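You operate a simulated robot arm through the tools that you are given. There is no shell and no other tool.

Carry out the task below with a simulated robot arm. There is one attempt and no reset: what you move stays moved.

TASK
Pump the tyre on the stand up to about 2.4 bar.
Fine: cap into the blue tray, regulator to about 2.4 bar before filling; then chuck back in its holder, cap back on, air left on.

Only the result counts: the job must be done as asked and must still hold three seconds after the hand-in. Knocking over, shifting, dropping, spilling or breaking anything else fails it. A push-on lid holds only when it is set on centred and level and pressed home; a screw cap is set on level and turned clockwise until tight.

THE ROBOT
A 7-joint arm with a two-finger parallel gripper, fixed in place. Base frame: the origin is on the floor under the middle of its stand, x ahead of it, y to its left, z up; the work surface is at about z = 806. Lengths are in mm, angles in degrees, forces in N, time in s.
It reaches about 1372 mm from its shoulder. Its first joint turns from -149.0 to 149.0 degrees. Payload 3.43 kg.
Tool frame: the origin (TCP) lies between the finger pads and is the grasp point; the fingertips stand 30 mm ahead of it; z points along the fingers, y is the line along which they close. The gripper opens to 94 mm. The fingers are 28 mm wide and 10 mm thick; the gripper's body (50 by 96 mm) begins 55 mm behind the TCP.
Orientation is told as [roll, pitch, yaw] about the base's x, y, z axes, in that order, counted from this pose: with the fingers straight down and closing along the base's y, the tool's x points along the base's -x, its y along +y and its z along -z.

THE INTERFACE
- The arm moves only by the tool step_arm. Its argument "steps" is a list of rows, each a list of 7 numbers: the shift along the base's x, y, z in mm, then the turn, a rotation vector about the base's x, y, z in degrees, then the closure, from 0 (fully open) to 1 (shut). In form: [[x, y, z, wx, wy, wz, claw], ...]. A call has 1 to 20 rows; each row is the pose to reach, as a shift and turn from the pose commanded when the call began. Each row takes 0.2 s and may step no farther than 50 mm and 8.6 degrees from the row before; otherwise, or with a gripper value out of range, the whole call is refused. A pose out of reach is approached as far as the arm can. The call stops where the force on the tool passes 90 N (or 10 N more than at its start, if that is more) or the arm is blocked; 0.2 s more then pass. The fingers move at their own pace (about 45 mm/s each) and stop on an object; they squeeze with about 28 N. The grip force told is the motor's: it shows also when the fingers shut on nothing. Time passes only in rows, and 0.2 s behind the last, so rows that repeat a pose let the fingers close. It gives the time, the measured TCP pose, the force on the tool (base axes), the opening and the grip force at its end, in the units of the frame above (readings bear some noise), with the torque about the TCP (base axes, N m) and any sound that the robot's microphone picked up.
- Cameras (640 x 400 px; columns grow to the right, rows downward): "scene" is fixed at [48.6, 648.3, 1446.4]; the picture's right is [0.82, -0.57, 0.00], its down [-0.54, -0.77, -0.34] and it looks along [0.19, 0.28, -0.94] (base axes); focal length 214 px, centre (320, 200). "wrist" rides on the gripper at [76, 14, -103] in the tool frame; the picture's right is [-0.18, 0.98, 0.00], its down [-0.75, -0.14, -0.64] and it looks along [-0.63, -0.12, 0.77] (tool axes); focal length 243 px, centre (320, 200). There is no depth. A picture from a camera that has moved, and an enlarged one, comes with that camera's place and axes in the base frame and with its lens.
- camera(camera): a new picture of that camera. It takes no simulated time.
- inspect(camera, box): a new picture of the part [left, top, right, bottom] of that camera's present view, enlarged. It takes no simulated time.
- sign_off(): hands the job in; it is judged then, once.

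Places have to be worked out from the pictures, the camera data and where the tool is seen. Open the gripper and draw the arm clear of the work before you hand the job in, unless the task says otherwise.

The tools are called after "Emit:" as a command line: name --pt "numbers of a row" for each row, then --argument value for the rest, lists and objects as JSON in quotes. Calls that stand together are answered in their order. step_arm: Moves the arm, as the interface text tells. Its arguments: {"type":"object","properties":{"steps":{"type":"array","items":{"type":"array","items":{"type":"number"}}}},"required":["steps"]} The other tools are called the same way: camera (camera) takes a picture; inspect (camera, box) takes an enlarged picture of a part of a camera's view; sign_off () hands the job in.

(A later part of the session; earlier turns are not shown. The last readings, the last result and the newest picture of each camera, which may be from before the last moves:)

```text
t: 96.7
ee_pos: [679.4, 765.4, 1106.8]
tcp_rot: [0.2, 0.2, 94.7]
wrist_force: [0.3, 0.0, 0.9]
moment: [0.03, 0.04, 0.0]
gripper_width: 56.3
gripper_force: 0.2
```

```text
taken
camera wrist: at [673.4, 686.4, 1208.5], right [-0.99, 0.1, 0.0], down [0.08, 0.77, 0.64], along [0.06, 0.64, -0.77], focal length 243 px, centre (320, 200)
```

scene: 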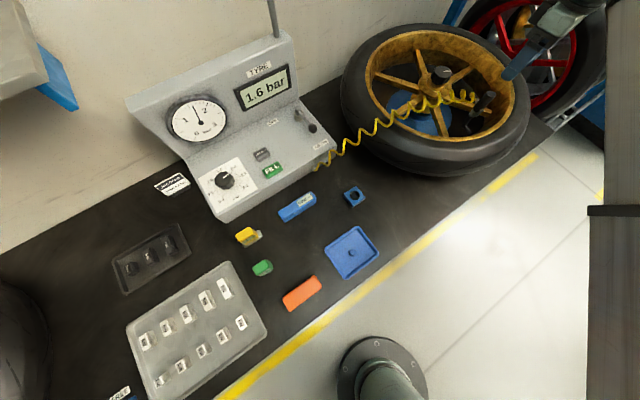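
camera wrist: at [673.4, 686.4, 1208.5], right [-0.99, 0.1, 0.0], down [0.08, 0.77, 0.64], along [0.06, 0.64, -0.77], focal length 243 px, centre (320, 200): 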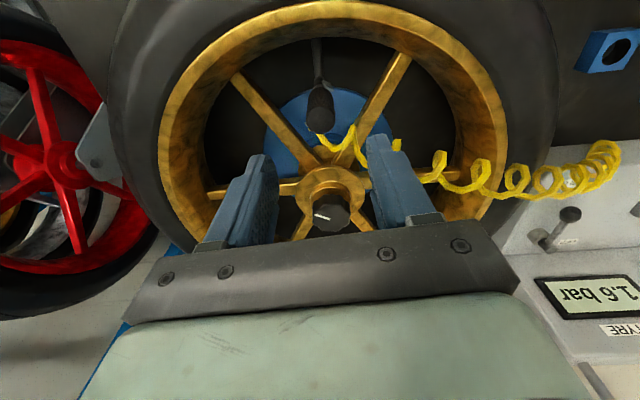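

The chuck stands by itself on the valve with 1.6 bar shown. Now I travel at z≈1100 above the hose to the FILL button near (105, 976), closing the fingers to make a blunt tip.

Emit:
step_arm --pt "-38 10 0 0 0 0 0.4" --pt "-77 20 0 0 0 0 0.6" --pt "-115 30 0 0 0 0 0.8" --pt "-153 40 0 0 0 0 1" --pt "-191 50 0 0 0 0 1" --pt "-230 60 0 0 0 0 1" --pt "-268 70 0 0 0 0 1" --pt "-306 80 0 0 0 0 1" --pt "-344 90 0 0 0 0 1" --pt "-383 100 0 0 0 0 1" --pt "-421 110 0 0 0 -1 1" --pt "-459 120 0 0 0 -2 1" --pt "-497 130 0 0 0 -3 1" --pt "-536 140 0 0 0 -4 1" --pt "-574 150 0 0 0 -5 1" --pt "-574 150 0 0 0 -5 1"

Emit:
camera --camera "wrist"

Emit:
camera --camera "scene"

```text
t: 100.1
ee_pos: [105.1, 918.0, 1106.2]
tcp_rot: [0.1, 0.1, 89.8]
wrist_force: [0.3, 0.2, -0.1]
moment: [0.02, -0.01, 0.0]
gripper_width: 0.0
gripper_force: 27.9
```

```text
taken
camera wrist: at [92.5, 840.5, 1207.8], right [-0.98, 0.19, 0.0], down [0.14, 0.76, 0.64], along [0.12, 0.63, -0.77], focal length 243 px, centre (320, 200)
```

wrist: 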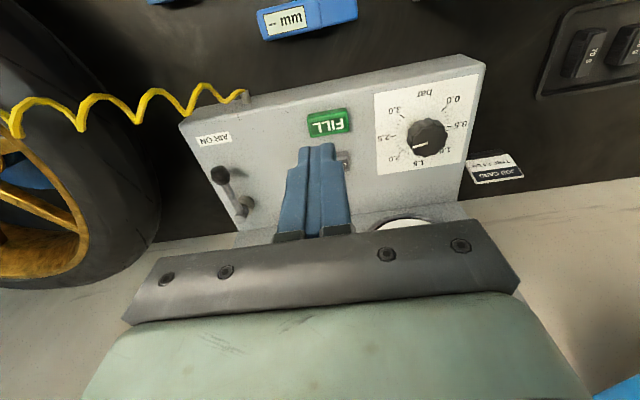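

```text
taken
```

scene: 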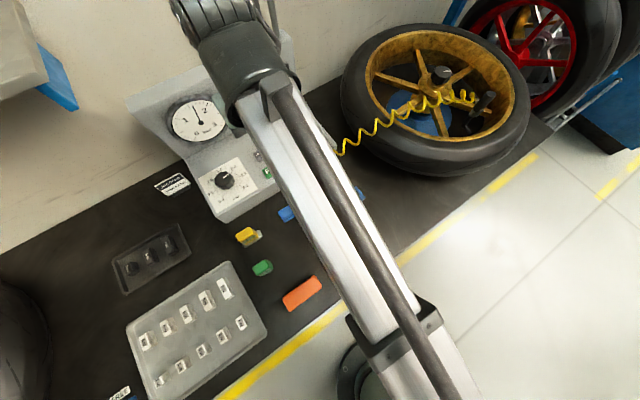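

FILL sits at about (103, 972). I move above it and descend to just over the button, keeping clear of LET OUT behind it.

Emit:
step_arm --pt "-1 15 -30 0 0 0 1" --pt "-2 30 -60 0 0 0 1" --pt "-2 42 -90 0 0 0 1" --pt "-2 50 -120 0 0 0 1" --pt "-2 52 -145 0 0 0 1" --pt "-2 52 -165 0 0 0 1" --pt "-2 52 -165 0 0 0 1"

Emit:
camera --camera "wrist"

Emit:
inspect --camera "scene" --box '[160, 60, 300, 160]'

```text
t: 101.7
ee_pos: [105.3, 966.5, 943.1]
tcp_rot: [0.1, 0.2, 89.7]
wrist_force: [0.3, 1.4, 0.1]
moment: [0.01, 0.0, 0.01]
gripper_width: 0.2
gripper_force: 28.5
```

```text
taken
camera wrist: at [91.1, 888.3, 1044.4], right [-0.98, 0.19, 0.0], down [0.14, 0.76, 0.64], along [0.12, 0.63, -0.77], focal length 243 px, centre (320, 200)
```

wrist: 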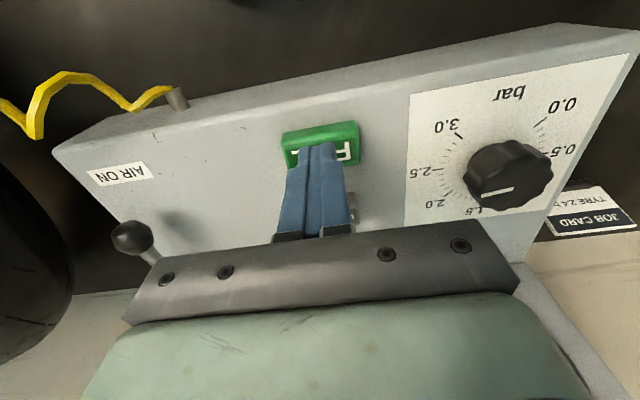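

```text
4.00 times, centred on (230, 110) of scene
camera zoom: at [48.6, 648.3, 1446.4], right [0.82, -0.57, 0.0], down [-0.54, -0.77, -0.34], along [0.19, 0.28, -0.94], focal length 858 px, centre (680, 560)
```

zoom: 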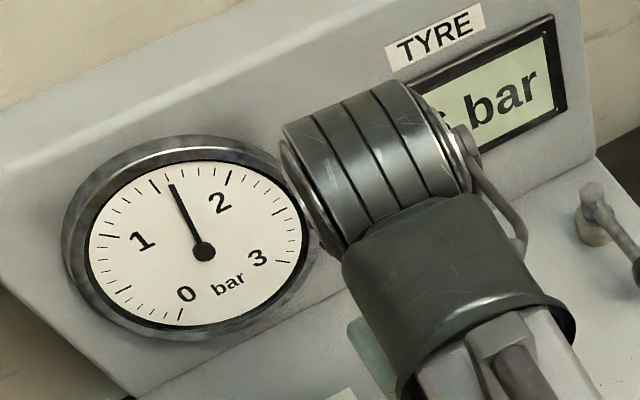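

The fingertips are centred over FILL, and the gauge stays visible to the scene camera at 1.6. I descend to just above the button.

Emit:
step_arm --pt "0 0 -8 0 0 0 1" --pt "0 0 -14 0 0 0 1" --pt "0 0 -18 0 0 0 1" --pt "0 0 -18 0 0 0 1"

Emit:
inspect --camera "wrist" --box '[250, 90, 400, 220]'

```text
t: 102.7
ee_pos: [105.2, 965.4, 924.9]
tcp_rot: [0.1, 0.1, 89.8]
wrist_force: [-0.5, 0.3, 0.5]
moment: [0.01, 0.01, 0.01]
gripper_width: 0.0
gripper_force: 28.5
```

```text
3.08 times, centred on (325, 155) of wrist
camera zoom: at [91.4, 889.2, 1025.8], right [-0.98, 0.19, 0.0], down [0.14, 0.76, 0.64], along [0.12, 0.63, -0.77], focal length 746 px, centre (305, 338)
```

zoom: 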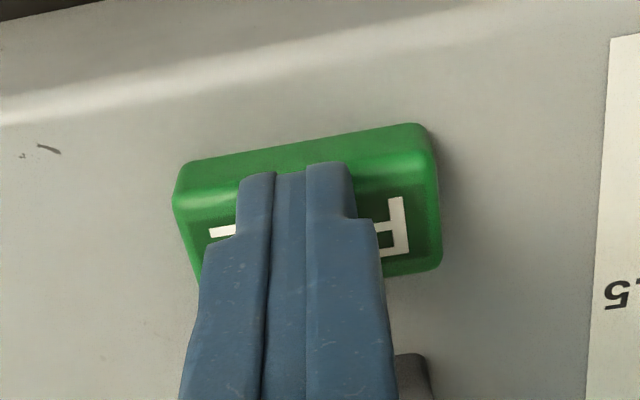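

Centred on FILL. I press down in small steps and watch for the force and the gauge.

Emit:
step_arm --pt "0 0 -2 0 0 0 1" --pt "0 0 -4 0 0 0 1" --pt "0 0 -5 0 0 0 1" --pt "0 0 -6 0 0 0 1"

Emit:
inspect --camera "scene" --box '[160, 60, 300, 160]'

```text
t: 103.7
ee_pos: [103.6, 967.0, 917.1]
tcp_rot: [0.0, 0.3, 89.9]
wrist_force: [0.8, 1.1, 3.3]
moment: [0.05, -0.04, -0.05]
gripper_width: 0.0
gripper_force: 27.8
```

```text
4.00 times, centred on (230, 110) of scene
camera zoom: at [48.6, 648.3, 1446.4], right [0.82, -0.57, 0.0], down [-0.54, -0.77, -0.34], along [0.19, 0.28, -0.94], focal length 858 px, centre (680, 560)
```

zoom: 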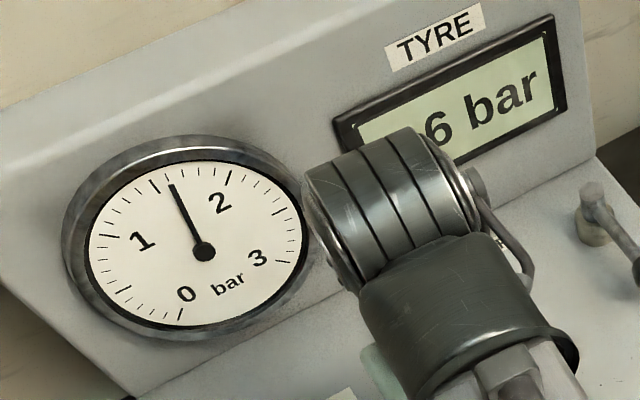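

Light contact (3 N), with no filling yet. I press another 2 mm and hold briefly.

Emit:
step_arm --pt "0 0 -1 0 0 0 1" --pt "0 0 -2 0 0 0 1" --pt "0 0 -2 0 0 0 1"

Emit:
inspect --camera "scene" --box '[160, 60, 300, 160]'

```text
t: 104.5
ee_pos: [102.9, 965.9, 915.1]
tcp_rot: [0.1, 0.2, 90.0]
wrist_force: [-0.7, 1.9, 4.8]
moment: [0.08, 0.01, 0.02]
gripper_width: 0.1
gripper_force: 28.3
heard: click
```

```text
4.00 times, centred on (230, 110) of scene
camera zoom: at [48.6, 648.3, 1446.4], right [0.82, -0.57, 0.0], down [-0.54, -0.77, -0.34], along [0.19, 0.28, -0.94], focal length 858 px, centre (680, 560)
```

zoom: 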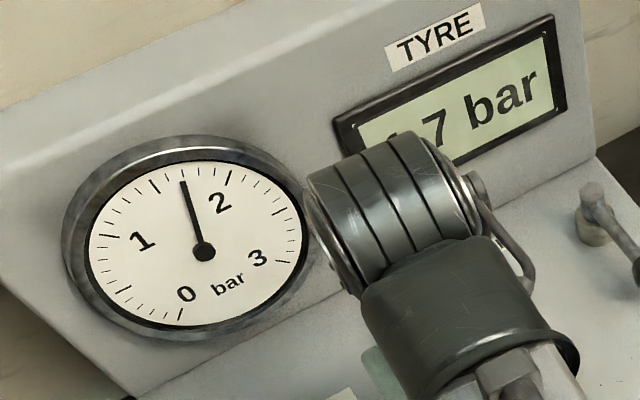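

A click, and the display rose to 1.7: it is filling. I hold for short intervals and check the readout each time.

Emit:
step_arm --pt "0 0 0 0 0 0 1" --pt "0 0 0 0 0 0 1" --pt "0 0 0 0 0 0 1"

Emit:
inspect --camera "scene" --box '[160, 60, 300, 160]'

```text
t: 105.3
ee_pos: [103.2, 966.0, 915.0]
tcp_rot: [0.1, 0.3, 89.8]
wrist_force: [-2.5, 0.2, 3.5]
moment: [0.09, 0.04, 0.03]
gripper_width: 0.0
gripper_force: 27.8
```

```text
4.00 times, centred on (230, 110) of scene
camera zoom: at [48.6, 648.3, 1446.4], right [0.82, -0.57, 0.0], down [-0.54, -0.77, -0.34], along [0.19, 0.28, -0.94], focal length 858 px, centre (680, 560)
```

zoom: 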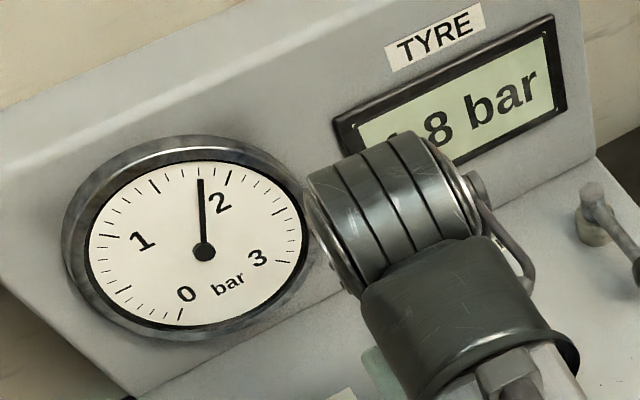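

It reads 1.8 bar, rising about 0.15 bar/s. I keep holding.

Emit:
step_arm --pt "0 0 0 0 0 0 1" --pt "0 0 0 0 0 0 1" --pt "0 0 0 0 0 0 1" --pt "0 0 0 0 0 0 1" --pt "0 0 0 0 0 0 1" --pt "0 0 0 0 0 0 1"

Emit:
inspect --camera "scene" --box '[160, 60, 300, 160]'

```text
t: 106.7
ee_pos: [103.9, 967.3, 913.9]
tcp_rot: [0.0, 0.2, 89.8]
wrist_force: [-1.7, 0.1, 3.7]
moment: [0.03, 0.04, 0.05]
gripper_width: 0.0
gripper_force: 27.9
```

```text
4.00 times, centred on (230, 110) of scene
camera zoom: at [48.6, 648.3, 1446.4], right [0.82, -0.57, 0.0], down [-0.54, -0.77, -0.34], along [0.19, 0.28, -0.94], focal length 858 px, centre (680, 560)
```

zoom: 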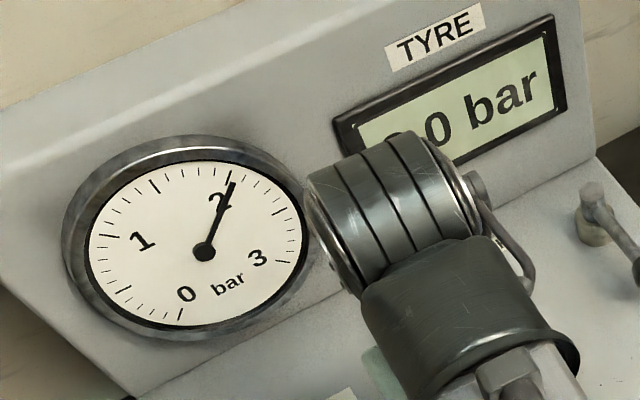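

Now 2.0 bar. I hold for another 1.2 seconds.

Emit:
step_arm --pt "0 0 0 0 0 0 1" --pt "0 0 0 0 0 0 1" --pt "0 0 0 0 0 0 1" --pt "0 0 0 0 0 0 1" --pt "0 0 0 0 0 0 1"

Emit:
inspect --camera "scene" --box '[160, 60, 300, 160]'

```text
t: 107.9
ee_pos: [103.6, 966.3, 915.1]
tcp_rot: [0.2, 0.2, 89.8]
wrist_force: [-0.6, 0.7, 3.1]
moment: [0.08, 0.02, 0.0]
gripper_width: 0.0
gripper_force: 27.8
```

```text
4.00 times, centred on (230, 110) of scene
camera zoom: at [48.6, 648.3, 1446.4], right [0.82, -0.57, 0.0], down [-0.54, -0.77, -0.34], along [0.19, 0.28, -0.94], focal length 858 px, centre (680, 560)
```

zoom: 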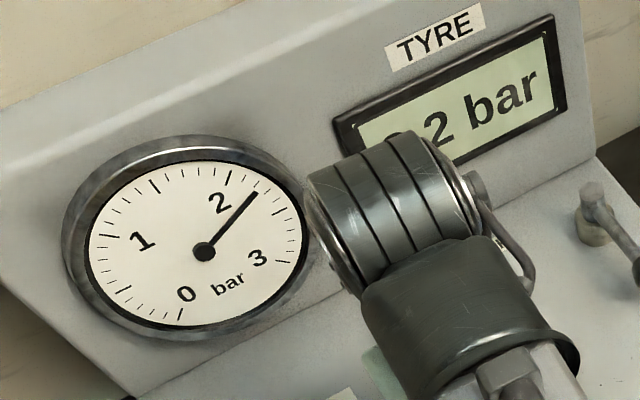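

It reads 2.2 bar. I hold for a further 0.6 s and check again.

Emit:
step_arm --pt "0 0 0 0 0 0 1" --pt "0 0 0 0 0 0 1"

Emit:
inspect --camera "scene" --box '[160, 80, 240, 145]'

Emit:
inspect --camera "scene" --box '[160, 60, 300, 160]'

```text
t: 108.5
ee_pos: [103.0, 966.2, 914.7]
tcp_rot: [0.1, 0.2, 89.9]
wrist_force: [-1.3, -0.4, 3.7]
moment: [0.04, 0.06, 0.03]
gripper_width: 0.0
gripper_force: 27.8
```

```text
6.15 times, centred on (200, 112) of scene
camera zoom: at [48.6, 648.3, 1446.4], right [0.82, -0.57, 0.0], down [-0.54, -0.77, -0.34], along [0.19, 0.28, -0.94], focal length 1320 px, centre (1058, 738)
```

zoom: 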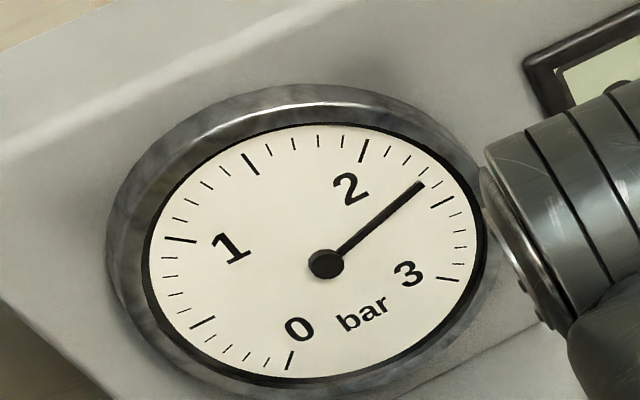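

```text
4.00 times, centred on (230, 110) of scene
camera zoom: at [48.6, 648.3, 1446.4], right [0.82, -0.57, 0.0], down [-0.54, -0.77, -0.34], along [0.19, 0.28, -0.94], focal length 858 px, centre (680, 560)
```

zoom: 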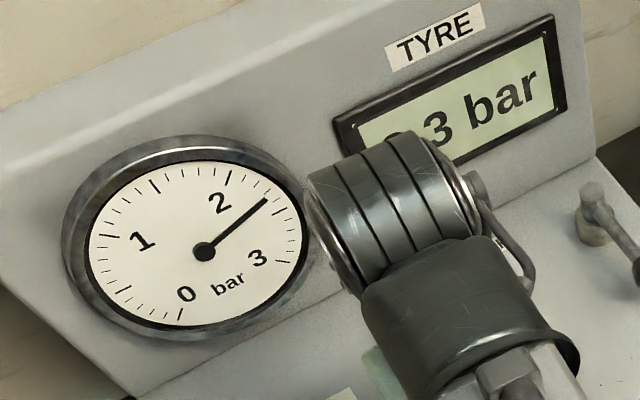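

Now 2.3 bar on both display and gauge. I hold one more short interval.

Emit:
step_arm --pt "0 0 0 0 0 0 1"

Emit:
inspect --camera "scene" --box '[160, 60, 300, 160]'

Emit:
inspect --camera "scene" --box '[195, 90, 235, 130]'

```text
t: 108.9
ee_pos: [103.6, 966.1, 915.5]
tcp_rot: [0.1, 0.2, 89.9]
wrist_force: [0.0, -0.1, 3.3]
moment: [0.04, 0.03, 0.01]
gripper_width: 0.3
gripper_force: 27.8
```

```text
4.00 times, centred on (230, 110) of scene
camera zoom: at [48.6, 648.3, 1446.4], right [0.82, -0.57, 0.0], down [-0.54, -0.77, -0.34], along [0.19, 0.28, -0.94], focal length 858 px, centre (680, 560)
```

zoom: 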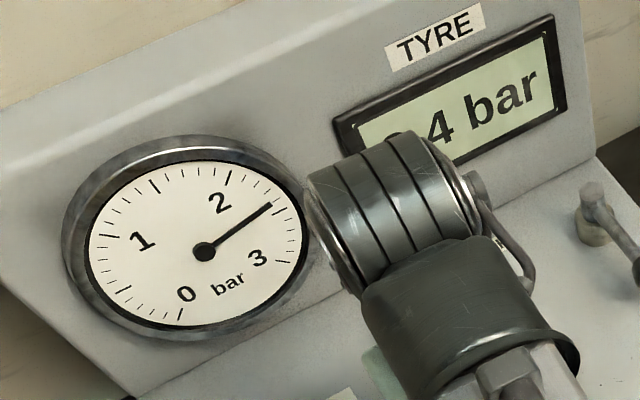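

```text
10.00 times, centred on (215, 110) of scene
camera zoom: at [48.6, 648.3, 1446.4], right [0.82, -0.57, 0.0], down [-0.54, -0.77, -0.34], along [0.19, 0.28, -0.94], focal length 2145 px, centre (1370, 1100)
```

zoom: 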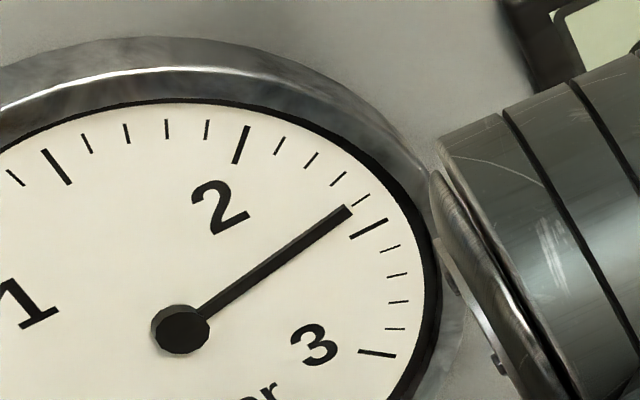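

The display shows 2.4 and the needle is on the 2.4 mark. I release the button by lifting now.

Emit:
step_arm --pt "0 0 15 0 0 0 1" --pt "0 0 40 0 0 0 1" --pt "0 0 70 0 0 0 1" --pt "0 0 70 0 0 0 1"

Emit:
inspect --camera "scene" --box '[160, 60, 300, 160]'

Emit:
inspect --camera "scene" --box '[195, 90, 235, 130]'

```text
t: 109.9
ee_pos: [104.2, 967.5, 983.8]
tcp_rot: [0.1, 0.1, 89.8]
wrist_force: [-0.3, -0.6, -0.5]
moment: [-0.02, 0.04, -0.03]
gripper_width: 0.0
gripper_force: 27.6
```

```text
4.00 times, centred on (230, 110) of scene
camera zoom: at [48.6, 648.3, 1446.4], right [0.82, -0.57, 0.0], down [-0.54, -0.77, -0.34], along [0.19, 0.28, -0.94], focal length 858 px, centre (680, 560)
```

zoom: 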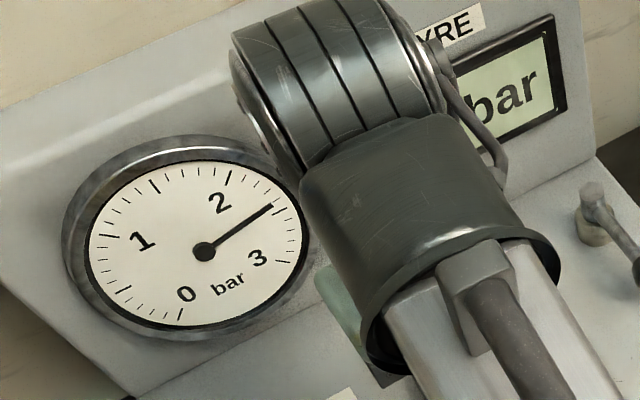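

```text
10.00 times, centred on (215, 110) of scene
camera zoom: at [48.6, 648.3, 1446.4], right [0.82, -0.57, 0.0], down [-0.54, -0.77, -0.34], along [0.19, 0.28, -0.94], focal length 2145 px, centre (1370, 1100)
```

zoom: 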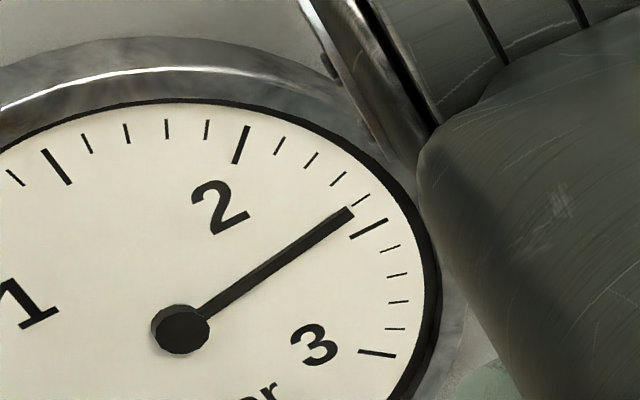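

The pressure holds at about 2.4 bar with the button released. I go back at height over the hose to the chuck, opening the gripper on the way.

Emit:
step_arm --pt "0 -5 40 0 0 0 1" --pt "0 -20 80 0 0 0 0.9" --pt "10 -40 118 0 0 0 0.8" --pt "48 -50 121 0 0 0 0.6" --pt "86 -60 121 0 0 0 0.4" --pt "124 -70 121 0 0 1 0.4" --pt "162 -80 121 0 0 1 0.4" --pt "200 -90 121 0 0 2 0.4" --pt "240 -100 121 0 0 2 0.4" --pt "280 -110 121 0 0 3 0.4" --pt "320 -120 121 0 0 3 0.4" --pt "360 -130 121 0 0 4 0.4" --pt "400 -142 121 0 0 4 0.4" --pt "440 -155 121 0 0 5 0.4" --pt "480 -168 121 0 0 5 0.4" --pt "520 -182 121 0 0 5 0.4" --pt "555 -195 121 0 0 5 0.4" --pt "576 -202 121 0 0 5 0.4" --pt "576 -202 121 0 0 5 0.4" --pt "576 -202 121 0 0 5 0.4"

Emit:
camera --camera "scene"

Emit:
camera --camera "wrist"

Emit:
inspect --camera "scene" --box '[160, 60, 300, 210]'

```text
t: 114.1
ee_pos: [682.5, 762.5, 1103.3]
tcp_rot: [0.1, 0.3, 94.9]
wrist_force: [-0.6, 0.3, -0.3]
moment: [0.0, 0.03, 0.0]
gripper_width: 56.7
gripper_force: 0.1
```

```text
taken
```

scene: 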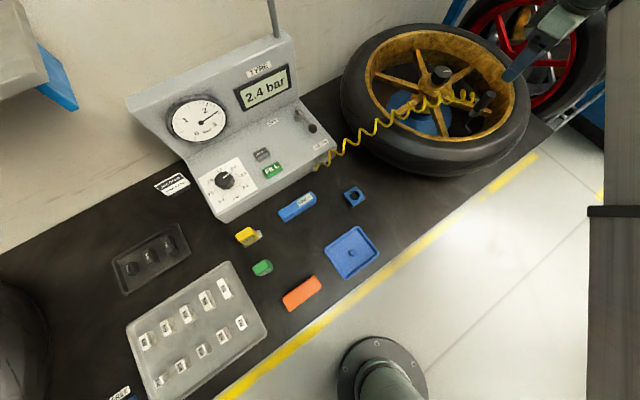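

```text
taken
camera wrist: at [675.5, 684.0, 1205.5], right [-0.99, 0.1, 0.0], down [0.08, 0.77, 0.64], along [0.06, 0.64, -0.77], focal length 243 px, centre (320, 200)
```

wrist: 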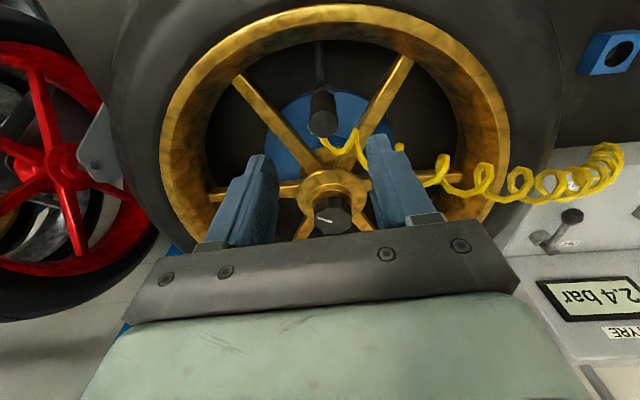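

```text
2.67 times, centred on (230, 135) of scene
camera zoom: at [48.6, 648.3, 1446.4], right [0.82, -0.57, 0.0], down [-0.54, -0.77, -0.34], along [0.19, 0.28, -0.94], focal length 572 px, centre (560, 373)
```

zoom: 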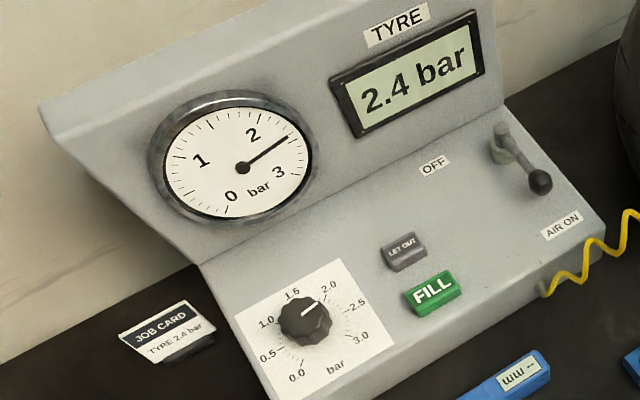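

The tyre reads 2.4 bar. Now I line up over the chuck to remove it and zoom to check the offset.

Emit:
inspect --camera "wrist" --box '[270, 60, 370, 160]'

```text
4.00 times, centred on (320, 110) of wrist
camera zoom: at [675.5, 684.0, 1205.5], right [-0.99, 0.1, 0.0], down [0.08, 0.77, 0.64], along [0.06, 0.64, -0.77], focal length 970 px, centre (320, 560)
```

zoom: 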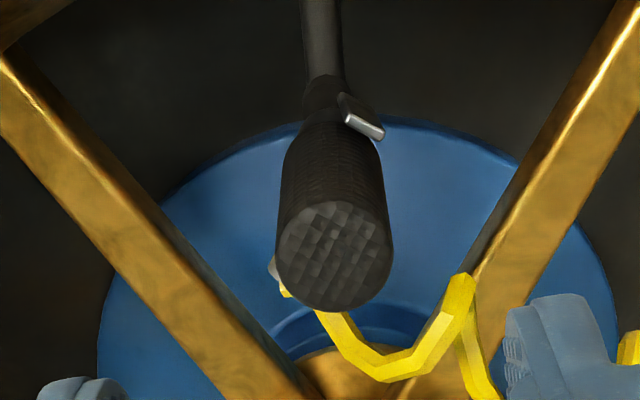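

The chuck axis is at (679.9, 765.0). The tool currently sits about 2.5 mm off, so I let it settle a moment and descend part way with a correction.

Emit:
step_arm --pt "-1.5 0 -10 0 0 0 0.4" --pt "-1.5 0 -20 0 0 0 0.4" --pt "-1.5 0 -40 0 0 0 0.4" --pt "-1.5 0 -55 0 0 0 0.4" --pt "-1.5 0 -55 0 0 0 0.4" --pt "-1.5 0 -55 0 0 0 0.4" --pt "-1.5 0 -55 0 0 0 0.4"

Emit:
inspect --camera "wrist" --box '[270, 80, 370, 220]'

```text
t: 115.7
ee_pos: [680.6, 764.8, 1051.3]
tcp_rot: [0.0, 0.3, 94.8]
wrist_force: [0.0, -0.6, -0.7]
moment: [-0.01, 0.0, 0.0]
gripper_width: 56.5
gripper_force: 0.1
```

```text
2.86 times, centred on (320, 150) of wrist
camera zoom: at [673.5, 686.7, 1152.6], right [-0.99, 0.1, 0.0], down [0.08, 0.77, 0.64], along [0.06, 0.64, -0.77], focal length 693 px, centre (320, 343)
```

zoom: 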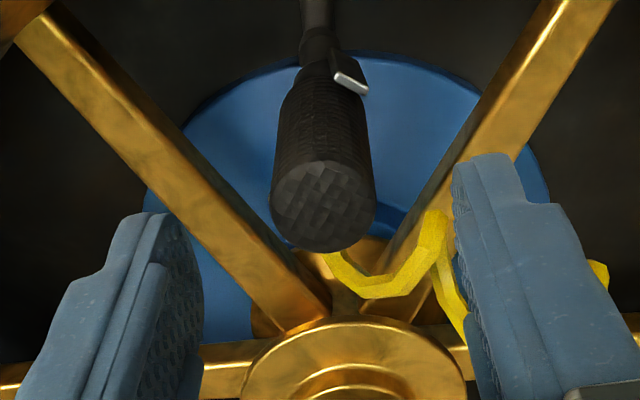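

Aligned within 0.6 mm and the hose strand lies clear of the fingers. I descend to TCP z≈1012.5 and close on the chuck.

Emit:
step_arm --pt "-0.5 0 -12 0 0 0 0.5" --pt "-0.5 0 -24 0 0 0 0.5" --pt "-0.5 0 -33 0 0 0 0.5" --pt "-0.5 0 -37.5 0 0 0 0.5" --pt "-0.5 0 -37.5 0 0 0 0.5" --pt "-0.5 0 -37.5 0 0 0 0.65" --pt "-0.5 0 -37.5 0 0 0 0.75" --pt "-0.5 0 -37.5 0 0 0 1" --pt "-0.5 0 -37.5 0 0 0 1" --pt "-0.5 0 -37.5 0 0 0 1"

Emit:
inspect --camera "wrist" --box '[270, 80, 370, 220]'

Emit:
inspect --camera "scene" --box '[455, 80, 505, 120]'

```text
t: 117.9
ee_pos: [678.7, 764.4, 1013.5]
tcp_rot: [0.1, 0.2, 94.8]
wrist_force: [6.6, 1.2, 1.0]
moment: [0.07, -0.33, 0.06]
gripper_width: 23.9
gripper_force: 28.3
```

```text
2.86 times, centred on (320, 150) of wrist
camera zoom: at [672.8, 686.4, 1115.9], right [-0.99, 0.1, 0.0], down [0.08, 0.77, 0.64], along [0.06, 0.64, -0.77], focal length 693 px, centre (320, 343)
```

zoom: 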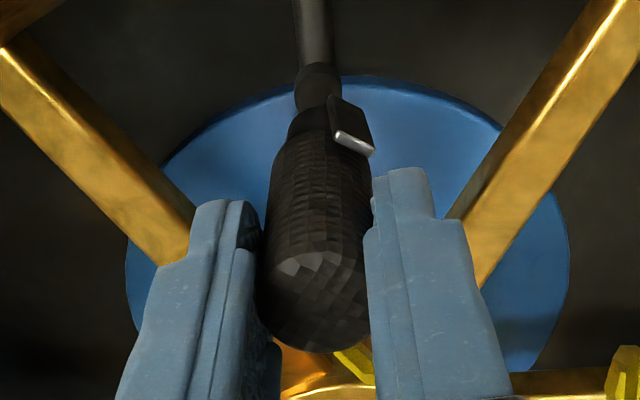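

```text
10.00 times, centred on (480, 100) of scene
camera zoom: at [48.6, 648.3, 1446.4], right [0.82, -0.57, 0.0], down [-0.54, -0.77, -0.34], along [0.19, 0.28, -0.94], focal length 2145 px, centre (-1280, 1200)
```

zoom: 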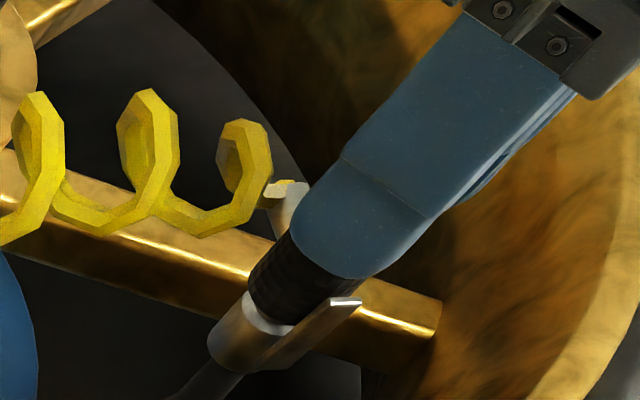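

The chuck is gripped with a small +6.6 N side load. I relieve it with +1.3 mm in x and pull straight up in small steps.

Emit:
step_arm --pt "1.3 0.2 0 0 0 0 1" --pt "1.3 0.2 1 0 0 0 1" --pt "1.3 0.2 2 0 0 0 1" --pt "1.3 0.2 4 0 0 0 1" --pt "1.3 0.2 4 0 0 0 1"

Emit:
inspect --camera "scene" --box '[455, 80, 505, 120]'

```text
t: 119.1
ee_pos: [679.1, 764.5, 1017.3]
tcp_rot: [0.1, 0.2, 94.8]
wrist_force: [1.2, -0.6, -0.5]
moment: [-0.12, 0.01, 0.0]
gripper_width: 23.8
gripper_force: 27.6
```

```text
10.00 times, centred on (480, 100) of scene
camera zoom: at [48.6, 648.3, 1446.4], right [0.82, -0.57, 0.0], down [-0.54, -0.77, -0.34], along [0.19, 0.28, -0.94], focal length 2145 px, centre (-1280, 1200)
```

zoom: 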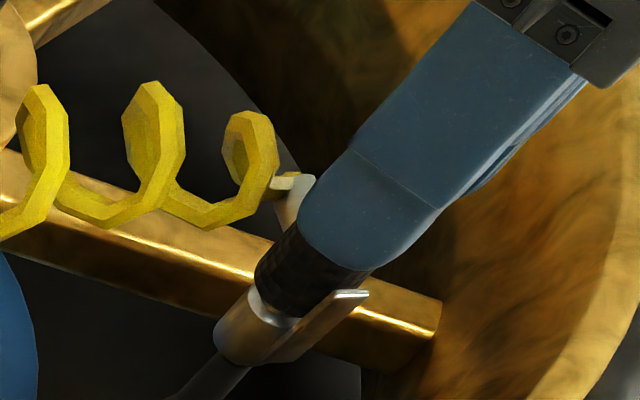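

The chuck is sliding off freely. I continue straight up well above the stem.

Emit:
step_arm --pt "0 0 5 0 0 0 1" --pt "0 0 10 0 0 0 1" --pt "0 0 16 0 0 0 1" --pt "0 0 25 0 0 0 1" --pt "0 0 40 0 0 0 1" --pt "0 0 55 0 0 0 1" --pt "0 0 67 0 0 0 1" --pt "0 0 67 0 0 0 1"

Emit:
camera --camera "wrist"

Emit:
camera --camera "scene"

```text
t: 120.9
ee_pos: [679.2, 765.7, 1083.3]
tcp_rot: [0.1, 0.3, 94.8]
wrist_force: [-0.8, 0.2, -0.8]
moment: [0.01, -0.05, 0.02]
gripper_width: 23.9
gripper_force: 28.5
```

```text
taken
camera wrist: at [673.0, 687.6, 1185.3], right [-0.99, 0.1, 0.0], down [0.08, 0.77, 0.64], along [0.06, 0.64, -0.77], focal length 243 px, centre (320, 200)
```

wrist: 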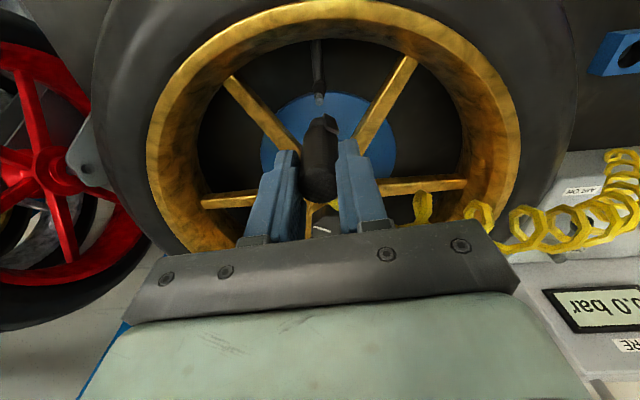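

```text
taken
```

scene: 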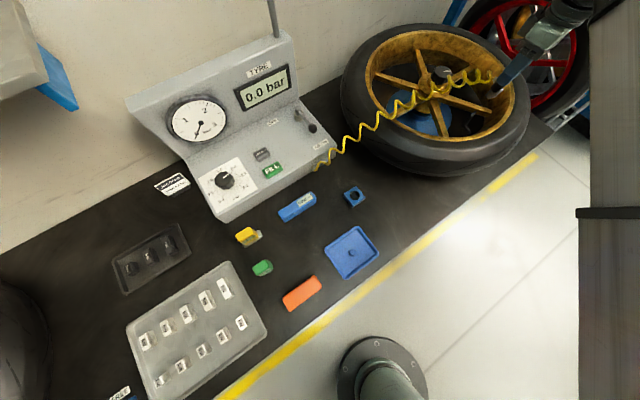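

The chuck is off and in hand. I carry it back to its holder at (275.6, 783.6) with yaw 124.8°, retracing the path at height.

Emit:
step_arm --pt "-34 1.5 0 0 0 1 1" --pt "-74 3.3 0 0 0 4 1" --pt "-114 5.1 0 0 0 7 1" --pt "-154 6.9 0 0 0 10 1" --pt "-194 8.7 0 0 0 13 1" --pt "-234 10.5 0 0 0 16 1" --pt "-274 12.3 0 0 0 19 1" --pt "-314 14.1 0 0 0 22 1" --pt "-354 15.9 0 0 0 25 1" --pt "-385 17.3 0 0 0 28 1" --pt "-403.8 18.1 -5 0 0 30 1" --pt "-403.8 18.1 -30 0 0 30 1" --pt "-403.8 18.1 -55 0 0 30 1" --pt "-403.8 18.1 -70 0 0 30 1" --pt "-403.8 18.1 -70 0 0 30 1" --pt "-403.8 18.1 -70 0 0 30 1"

Emit:
camera --camera "wrist"

Emit:
inspect --camera "scene" --box '[305, 140, 405, 215]'

```text
t: 124.3
ee_pos: [274.7, 783.9, 1014.2]
tcp_rot: [0.1, 0.2, 124.8]
wrist_force: [-0.9, -0.2, -1.4]
moment: [-0.01, -0.03, 0.0]
gripper_width: 23.9
gripper_force: 28.3
```

```text
taken
camera wrist: at [306.8, 712.0, 1116.7], right [-0.91, -0.41, 0.0], down [-0.32, 0.7, 0.64], along [-0.26, 0.58, -0.77], focal length 243 px, centre (320, 200)
```

wrist: 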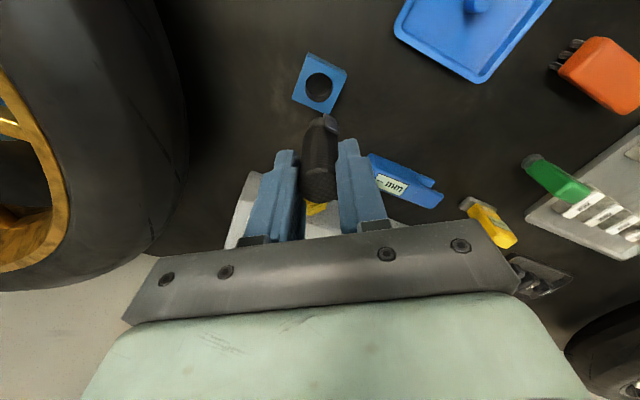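

```text
5.33 times, centred on (355, 178) of scene
camera zoom: at [48.6, 648.3, 1446.4], right [0.82, -0.57, 0.0], down [-0.54, -0.77, -0.34], along [0.19, 0.28, -0.94], focal length 1144 px, centre (133, 320)
```

zoom: 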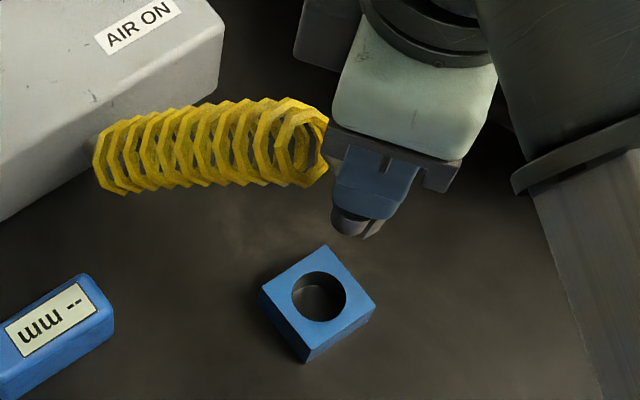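

I zoom in to compare the holder's hole with the chuck axis.

Emit:
inspect --camera "wrist" --box '[270, 40, 370, 210]'

```text
2.35 times, centred on (320, 125) of wrist
camera zoom: at [306.8, 712.0, 1116.7], right [-0.91, -0.41, 0.0], down [-0.32, 0.7, 0.64], along [-0.26, 0.58, -0.77], focal length 571 px, centre (320, 376)
```

zoom: 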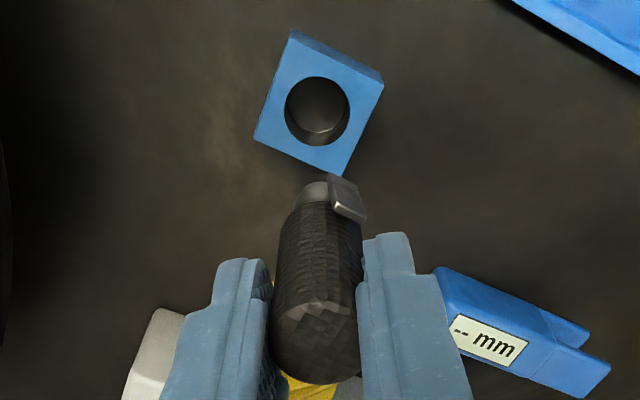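

The hole is about (+1.5, −0.2) mm from the chuck axis. I shift and lower until the nozzle is about 10 mm above the holder, then check both views.

Emit:
step_arm --pt "1.5 -0.2 -20 0 0 0 1" --pt "1.5 -0.2 -40 0 0 0 1" --pt "1.5 -0.2 -60 0 0 0 1" --pt "1.5 -0.2 -78 0 0 0 1" --pt "1.5 -0.2 -90 0 0 0 1" --pt "1.5 -0.2 -94 0 0 0 1" --pt "1.5 -0.2 -94 0 0 0 1" --pt "1.5 -0.2 -94 0 0 0 1"

Emit:
inspect --camera "wrist" --box '[270, 80, 370, 220]'

Emit:
inspect --camera "scene" --box '[335, 170, 385, 210]'

```text
t: 126.1
ee_pos: [275.3, 784.4, 920.9]
tcp_rot: [0.1, 0.1, 124.9]
wrist_force: [0.7, -0.8, -0.3]
moment: [0.03, -0.04, -0.03]
gripper_width: 23.8
gripper_force: 27.8
```

```text
2.86 times, centred on (320, 150) of wrist
camera zoom: at [308.4, 711.8, 1022.5], right [-0.91, -0.41, 0.0], down [-0.32, 0.7, 0.64], along [-0.26, 0.58, -0.77], focal length 693 px, centre (320, 343)
```

zoom: 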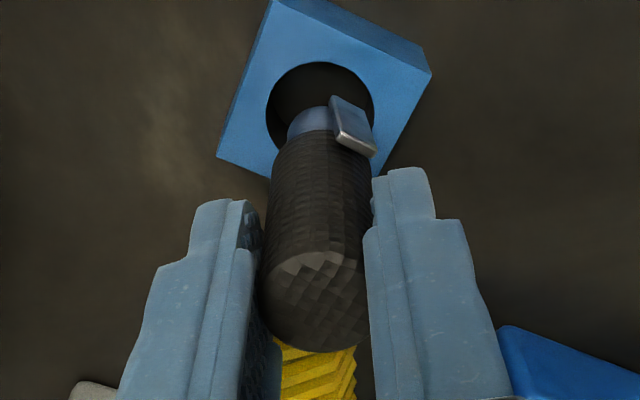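

```text
10.00 times, centred on (360, 190) of scene
camera zoom: at [48.6, 648.3, 1446.4], right [0.82, -0.57, 0.0], down [-0.54, -0.77, -0.34], along [0.19, 0.28, -0.94], focal length 2145 px, centre (-80, 300)
```

zoom: 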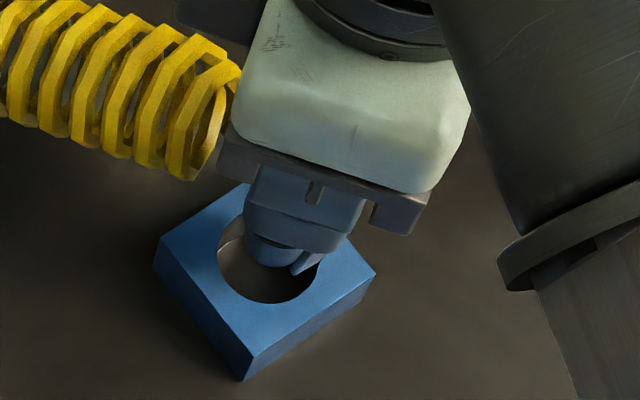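

The hole is centred on the chuck within about 1 mm (31 mm hole for a 24 mm body). I add a small 0.8 mm shift along tool x and lower in, watching the force.

Emit:
step_arm --pt "0.4 -0.6 -4 0 0 0 1" --pt "0.4 -0.6 -8 0 0 0 1" --pt "0.4 -0.6 -12 0 0 0 1" --pt "0.4 -0.6 -16 0 0 0 1" --pt "0.4 -0.6 -20 0 0 0 1" --pt "0.4 -0.6 -20 0 0 0 1"

Emit:
inspect --camera "wrist" --box '[270, 80, 370, 220]'

```text
t: 127.5
ee_pos: [276.7, 783.4, 899.3]
tcp_rot: [0.1, 0.2, 124.7]
wrist_force: [-0.7, -0.6, -1.4]
moment: [-0.02, -0.02, 0.03]
gripper_width: 23.6
gripper_force: 27.7
```

```text
2.86 times, centred on (320, 150) of wrist
camera zoom: at [309.7, 711.0, 1002.0], right [-0.91, -0.41, 0.0], down [-0.32, 0.7, 0.64], along [-0.26, 0.58, -0.77], focal length 693 px, centre (320, 343)
```

zoom: 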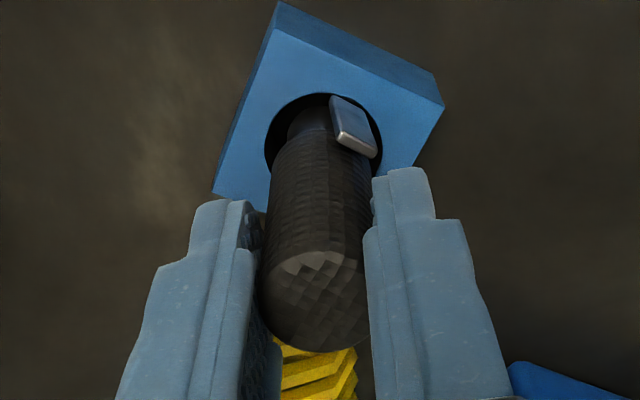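

The nozzle is entering with clearance all round. I continue down to the original seated height near z≈883.

Emit:
step_arm --pt "0 0 -4 0 0 0 1" --pt "0 0 -8 0 0 0 1" --pt "0 0 -11 0 0 0 1" --pt "0 0 -13 0 0 0 1" --pt "0 0 -14 0 0 0 1" --pt "0 0 -14 0 0 0 1"

Emit:
inspect --camera "wrist" --box '[270, 80, 370, 220]'

```text
t: 128.9
ee_pos: [277.4, 781.8, 886.6]
tcp_rot: [0.2, 0.1, 124.8]
wrist_force: [-0.1, 0.8, -1.0]
moment: [-0.03, -0.03, 0.0]
gripper_width: 23.9
gripper_force: 28.5
```

```text
2.86 times, centred on (320, 150) of wrist
camera zoom: at [309.6, 710.2, 988.2], right [-0.91, -0.41, 0.0], down [-0.32, 0.7, 0.64], along [-0.26, 0.58, -0.77], focal length 693 px, centre (320, 343)
```

zoom: 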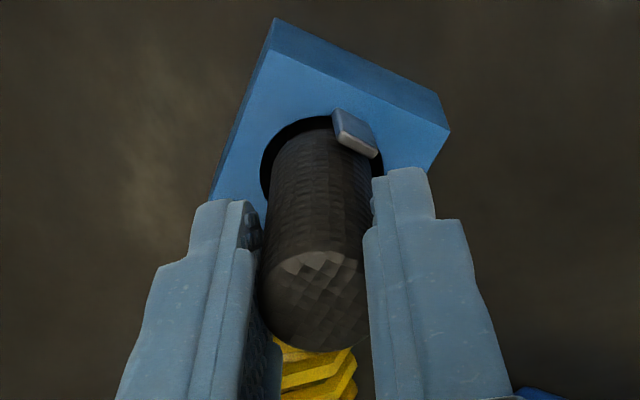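

Still free at 886.6 and looking like the initial state. I lower the last millimetres to contact.

Emit:
step_arm --pt "0 0 -1 0 0 0 1" --pt "0 0 -2 0 0 0 1" --pt "0 0 -3 0 0 0 1" --pt "0 0 -3 0 0 0 1"

```text
t: 129.9
ee_pos: [276.1, 782.7, 883.6]
tcp_rot: [0.1, 0.1, 125.0]
wrist_force: [-1.5, -2.8, 16.6]
moment: [-0.15, 0.17, 0.06]
gripper_width: 23.8
gripper_force: 28.5
```

Seated: 16.6 N contact at z≈883. I ease off half a millimetre and open the fingers slowly.

Emit:
step_arm --pt "0 0 0.7 0 0 0 1" --pt "0 0 0.7 0 0 0 0.74" --pt "0 0 0.7 0 0 0 0.7" --pt "0 0 0.7 0 0 0 0.6" --pt "0 0 0.7 0 0 0 0.5" --pt "0 0 0.7 0 0 0 0.42" --pt "0 0 0.7 0 0 0 0.42"

Emit:
inspect --camera "wrist" --box '[220, 60, 420, 240]'

```text
t: 131.5
ee_pos: [276.8, 783.5, 883.0]
tcp_rot: [0.0, 0.2, 124.8]
wrist_force: [0.4, -0.5, 0.4]
moment: [0.03, 0.04, 0.0]
gripper_width: 54.7
gripper_force: 0.1
```

```text
2.22 times, centred on (320, 150) of wrist
camera zoom: at [309.5, 711.2, 985.5], right [-0.91, -0.41, 0.0], down [-0.32, 0.7, 0.64], along [-0.26, 0.58, -0.77], focal length 539 px, centre (320, 311)
```

zoom: 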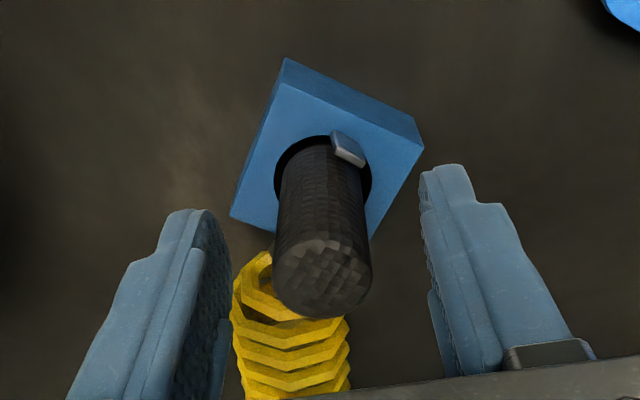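

The chuck is back in its holder as at the start. I lift clear and move above the tray to fetch the cap.

Emit:
step_arm --pt "0 0 15 0 0 0 0.42" --pt "0 0 40 0 0 0 0.42" --pt "0 0 75 0 0 0 0.42" --pt "0 0 115 0 0 0 0.42" --pt "0 0 147 0 0 0 0.42" --pt "-12 -14 147 0 0 -8 0.42" --pt "-26 -30 147 0 0 -16 0.42" --pt "-42 -48 147 0 0 -24 0.42" --pt "-58 -66 147 0 0 -32 0.42" --pt "-74 -84 147 0 0 -40 0.42" --pt "-90 -102 140 0 0 -48 0.42" --pt "-104 -118 120 0 0 -56 0.42" --pt "-113.5 -130.6 97 0 0 -64.8 0.42" --pt "-113.5 -130.6 77 0 0 -64.8 0.42" --pt "-113.5 -130.6 77 0 0 -64.8 0.42" --pt "-113.5 -130.6 77 0 0 -64.8 0.42"

Emit:
camera --camera "wrist"

Emit:
camera --camera "scene"

```text
refused: row 13 steps farther than a row can; nothing moved
```

```text
taken
camera wrist: at [309.5, 711.2, 985.5], right [-0.91, -0.41, 0.0], down [-0.32, 0.7, 0.64], along [-0.26, 0.58, -0.77], focal length 243 px, centre (320, 200)
```

wrist: 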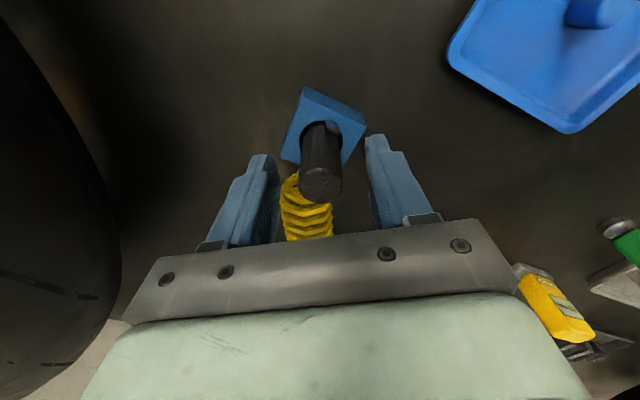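

```text
taken
```

scene: 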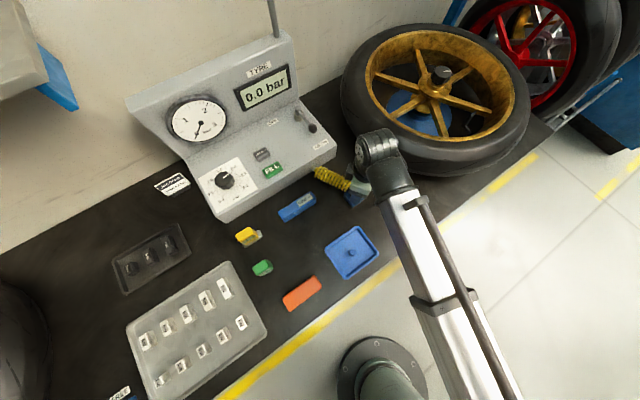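

The call was refused because one turn step was just over the 8.6° limit and nothing moved. I resend with smaller turns.

Emit:
step_arm --pt "0 0 15 0 0 0 0.42" --pt "0 0 40 0 0 0 0.42" --pt "0 0 75 0 0 0 0.42" --pt "0 0 115 0 0 0 0.42" --pt "0 0 147 0 0 0 0.42" --pt "-12 -14 147 0 0 -8 0.42" --pt "-26 -30 147 0 0 -16 0.42" --pt "-42 -48 147 0 0 -24 0.42" --pt "-58 -66 147 0 0 -32 0.42" --pt "-74 -84 147 0 0 -40 0.42" --pt "-90 -102 140 0 0 -48 0.42" --pt "-104 -118 120 0 0 -56 0.42" --pt "-113.5 -130.6 97 0 0 -62 0.42" --pt "-113.5 -130.6 77 0 0 -64.8 0.42" --pt "-113.5 -130.6 77 0 0 -64.8 0.42" --pt "-113.5 -130.6 77 0 0 -64.8 0.42"

Emit:
camera --camera "wrist"

Emit:
inspect --camera "scene" --box '[300, 150, 380, 215]'

```text
t: 134.9
ee_pos: [167.1, 650.6, 962.0]
tcp_rot: [0.1, 0.2, 59.9]
wrist_force: [-0.5, -0.1, -0.3]
moment: [0.01, -0.02, -0.01]
gripper_width: 54.7
gripper_force: 0.1
```

```text
taken
camera wrist: at [117.4, 590.3, 1063.1], right [-0.76, 0.65, 0.0], down [0.5, 0.58, 0.64], along [0.42, 0.49, -0.77], focal length 243 px, centre (320, 200)
```

wrist: 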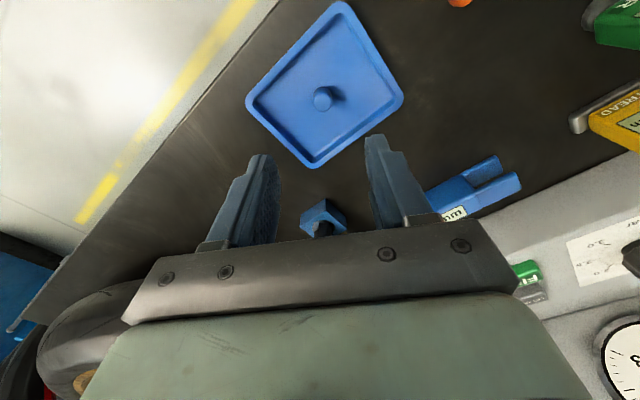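

```text
6.15 times, centred on (340, 182) of scene
camera zoom: at [48.6, 648.3, 1446.4], right [0.82, -0.57, 0.0], down [-0.54, -0.77, -0.34], along [0.19, 0.28, -0.94], focal length 1320 px, centre (197, 308)
```

zoom: 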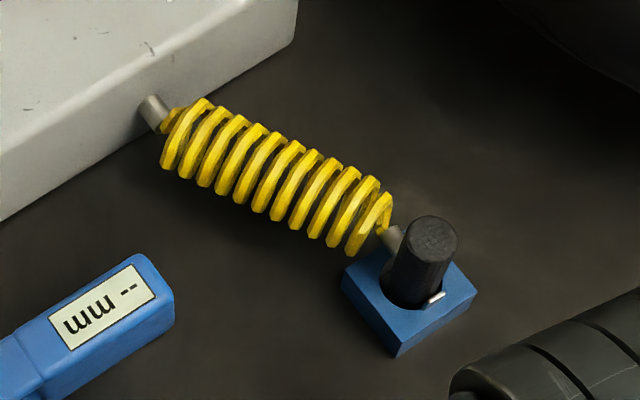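

The chuck sits in the holder just as at the start. I zoom on the cap in the tray to line up.

Emit:
inspect --camera "wrist" --box '[270, 60, 370, 140]'

```text
5.00 times, centred on (320, 100) of wrist
camera zoom: at [117.4, 590.3, 1063.1], right [-0.76, 0.65, 0.0], down [0.5, 0.58, 0.64], along [0.42, 0.49, -0.77], focal length 1213 px, centre (320, 700)
```

zoom: 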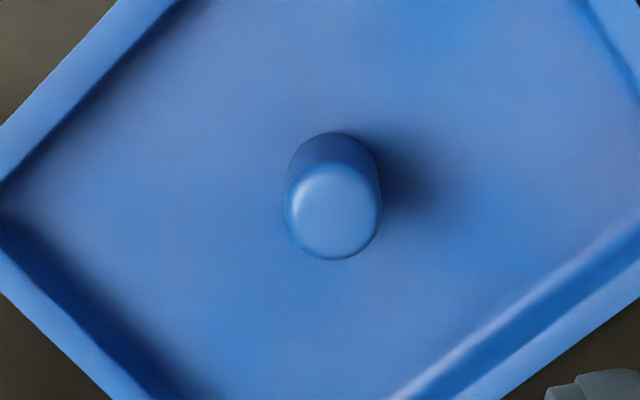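

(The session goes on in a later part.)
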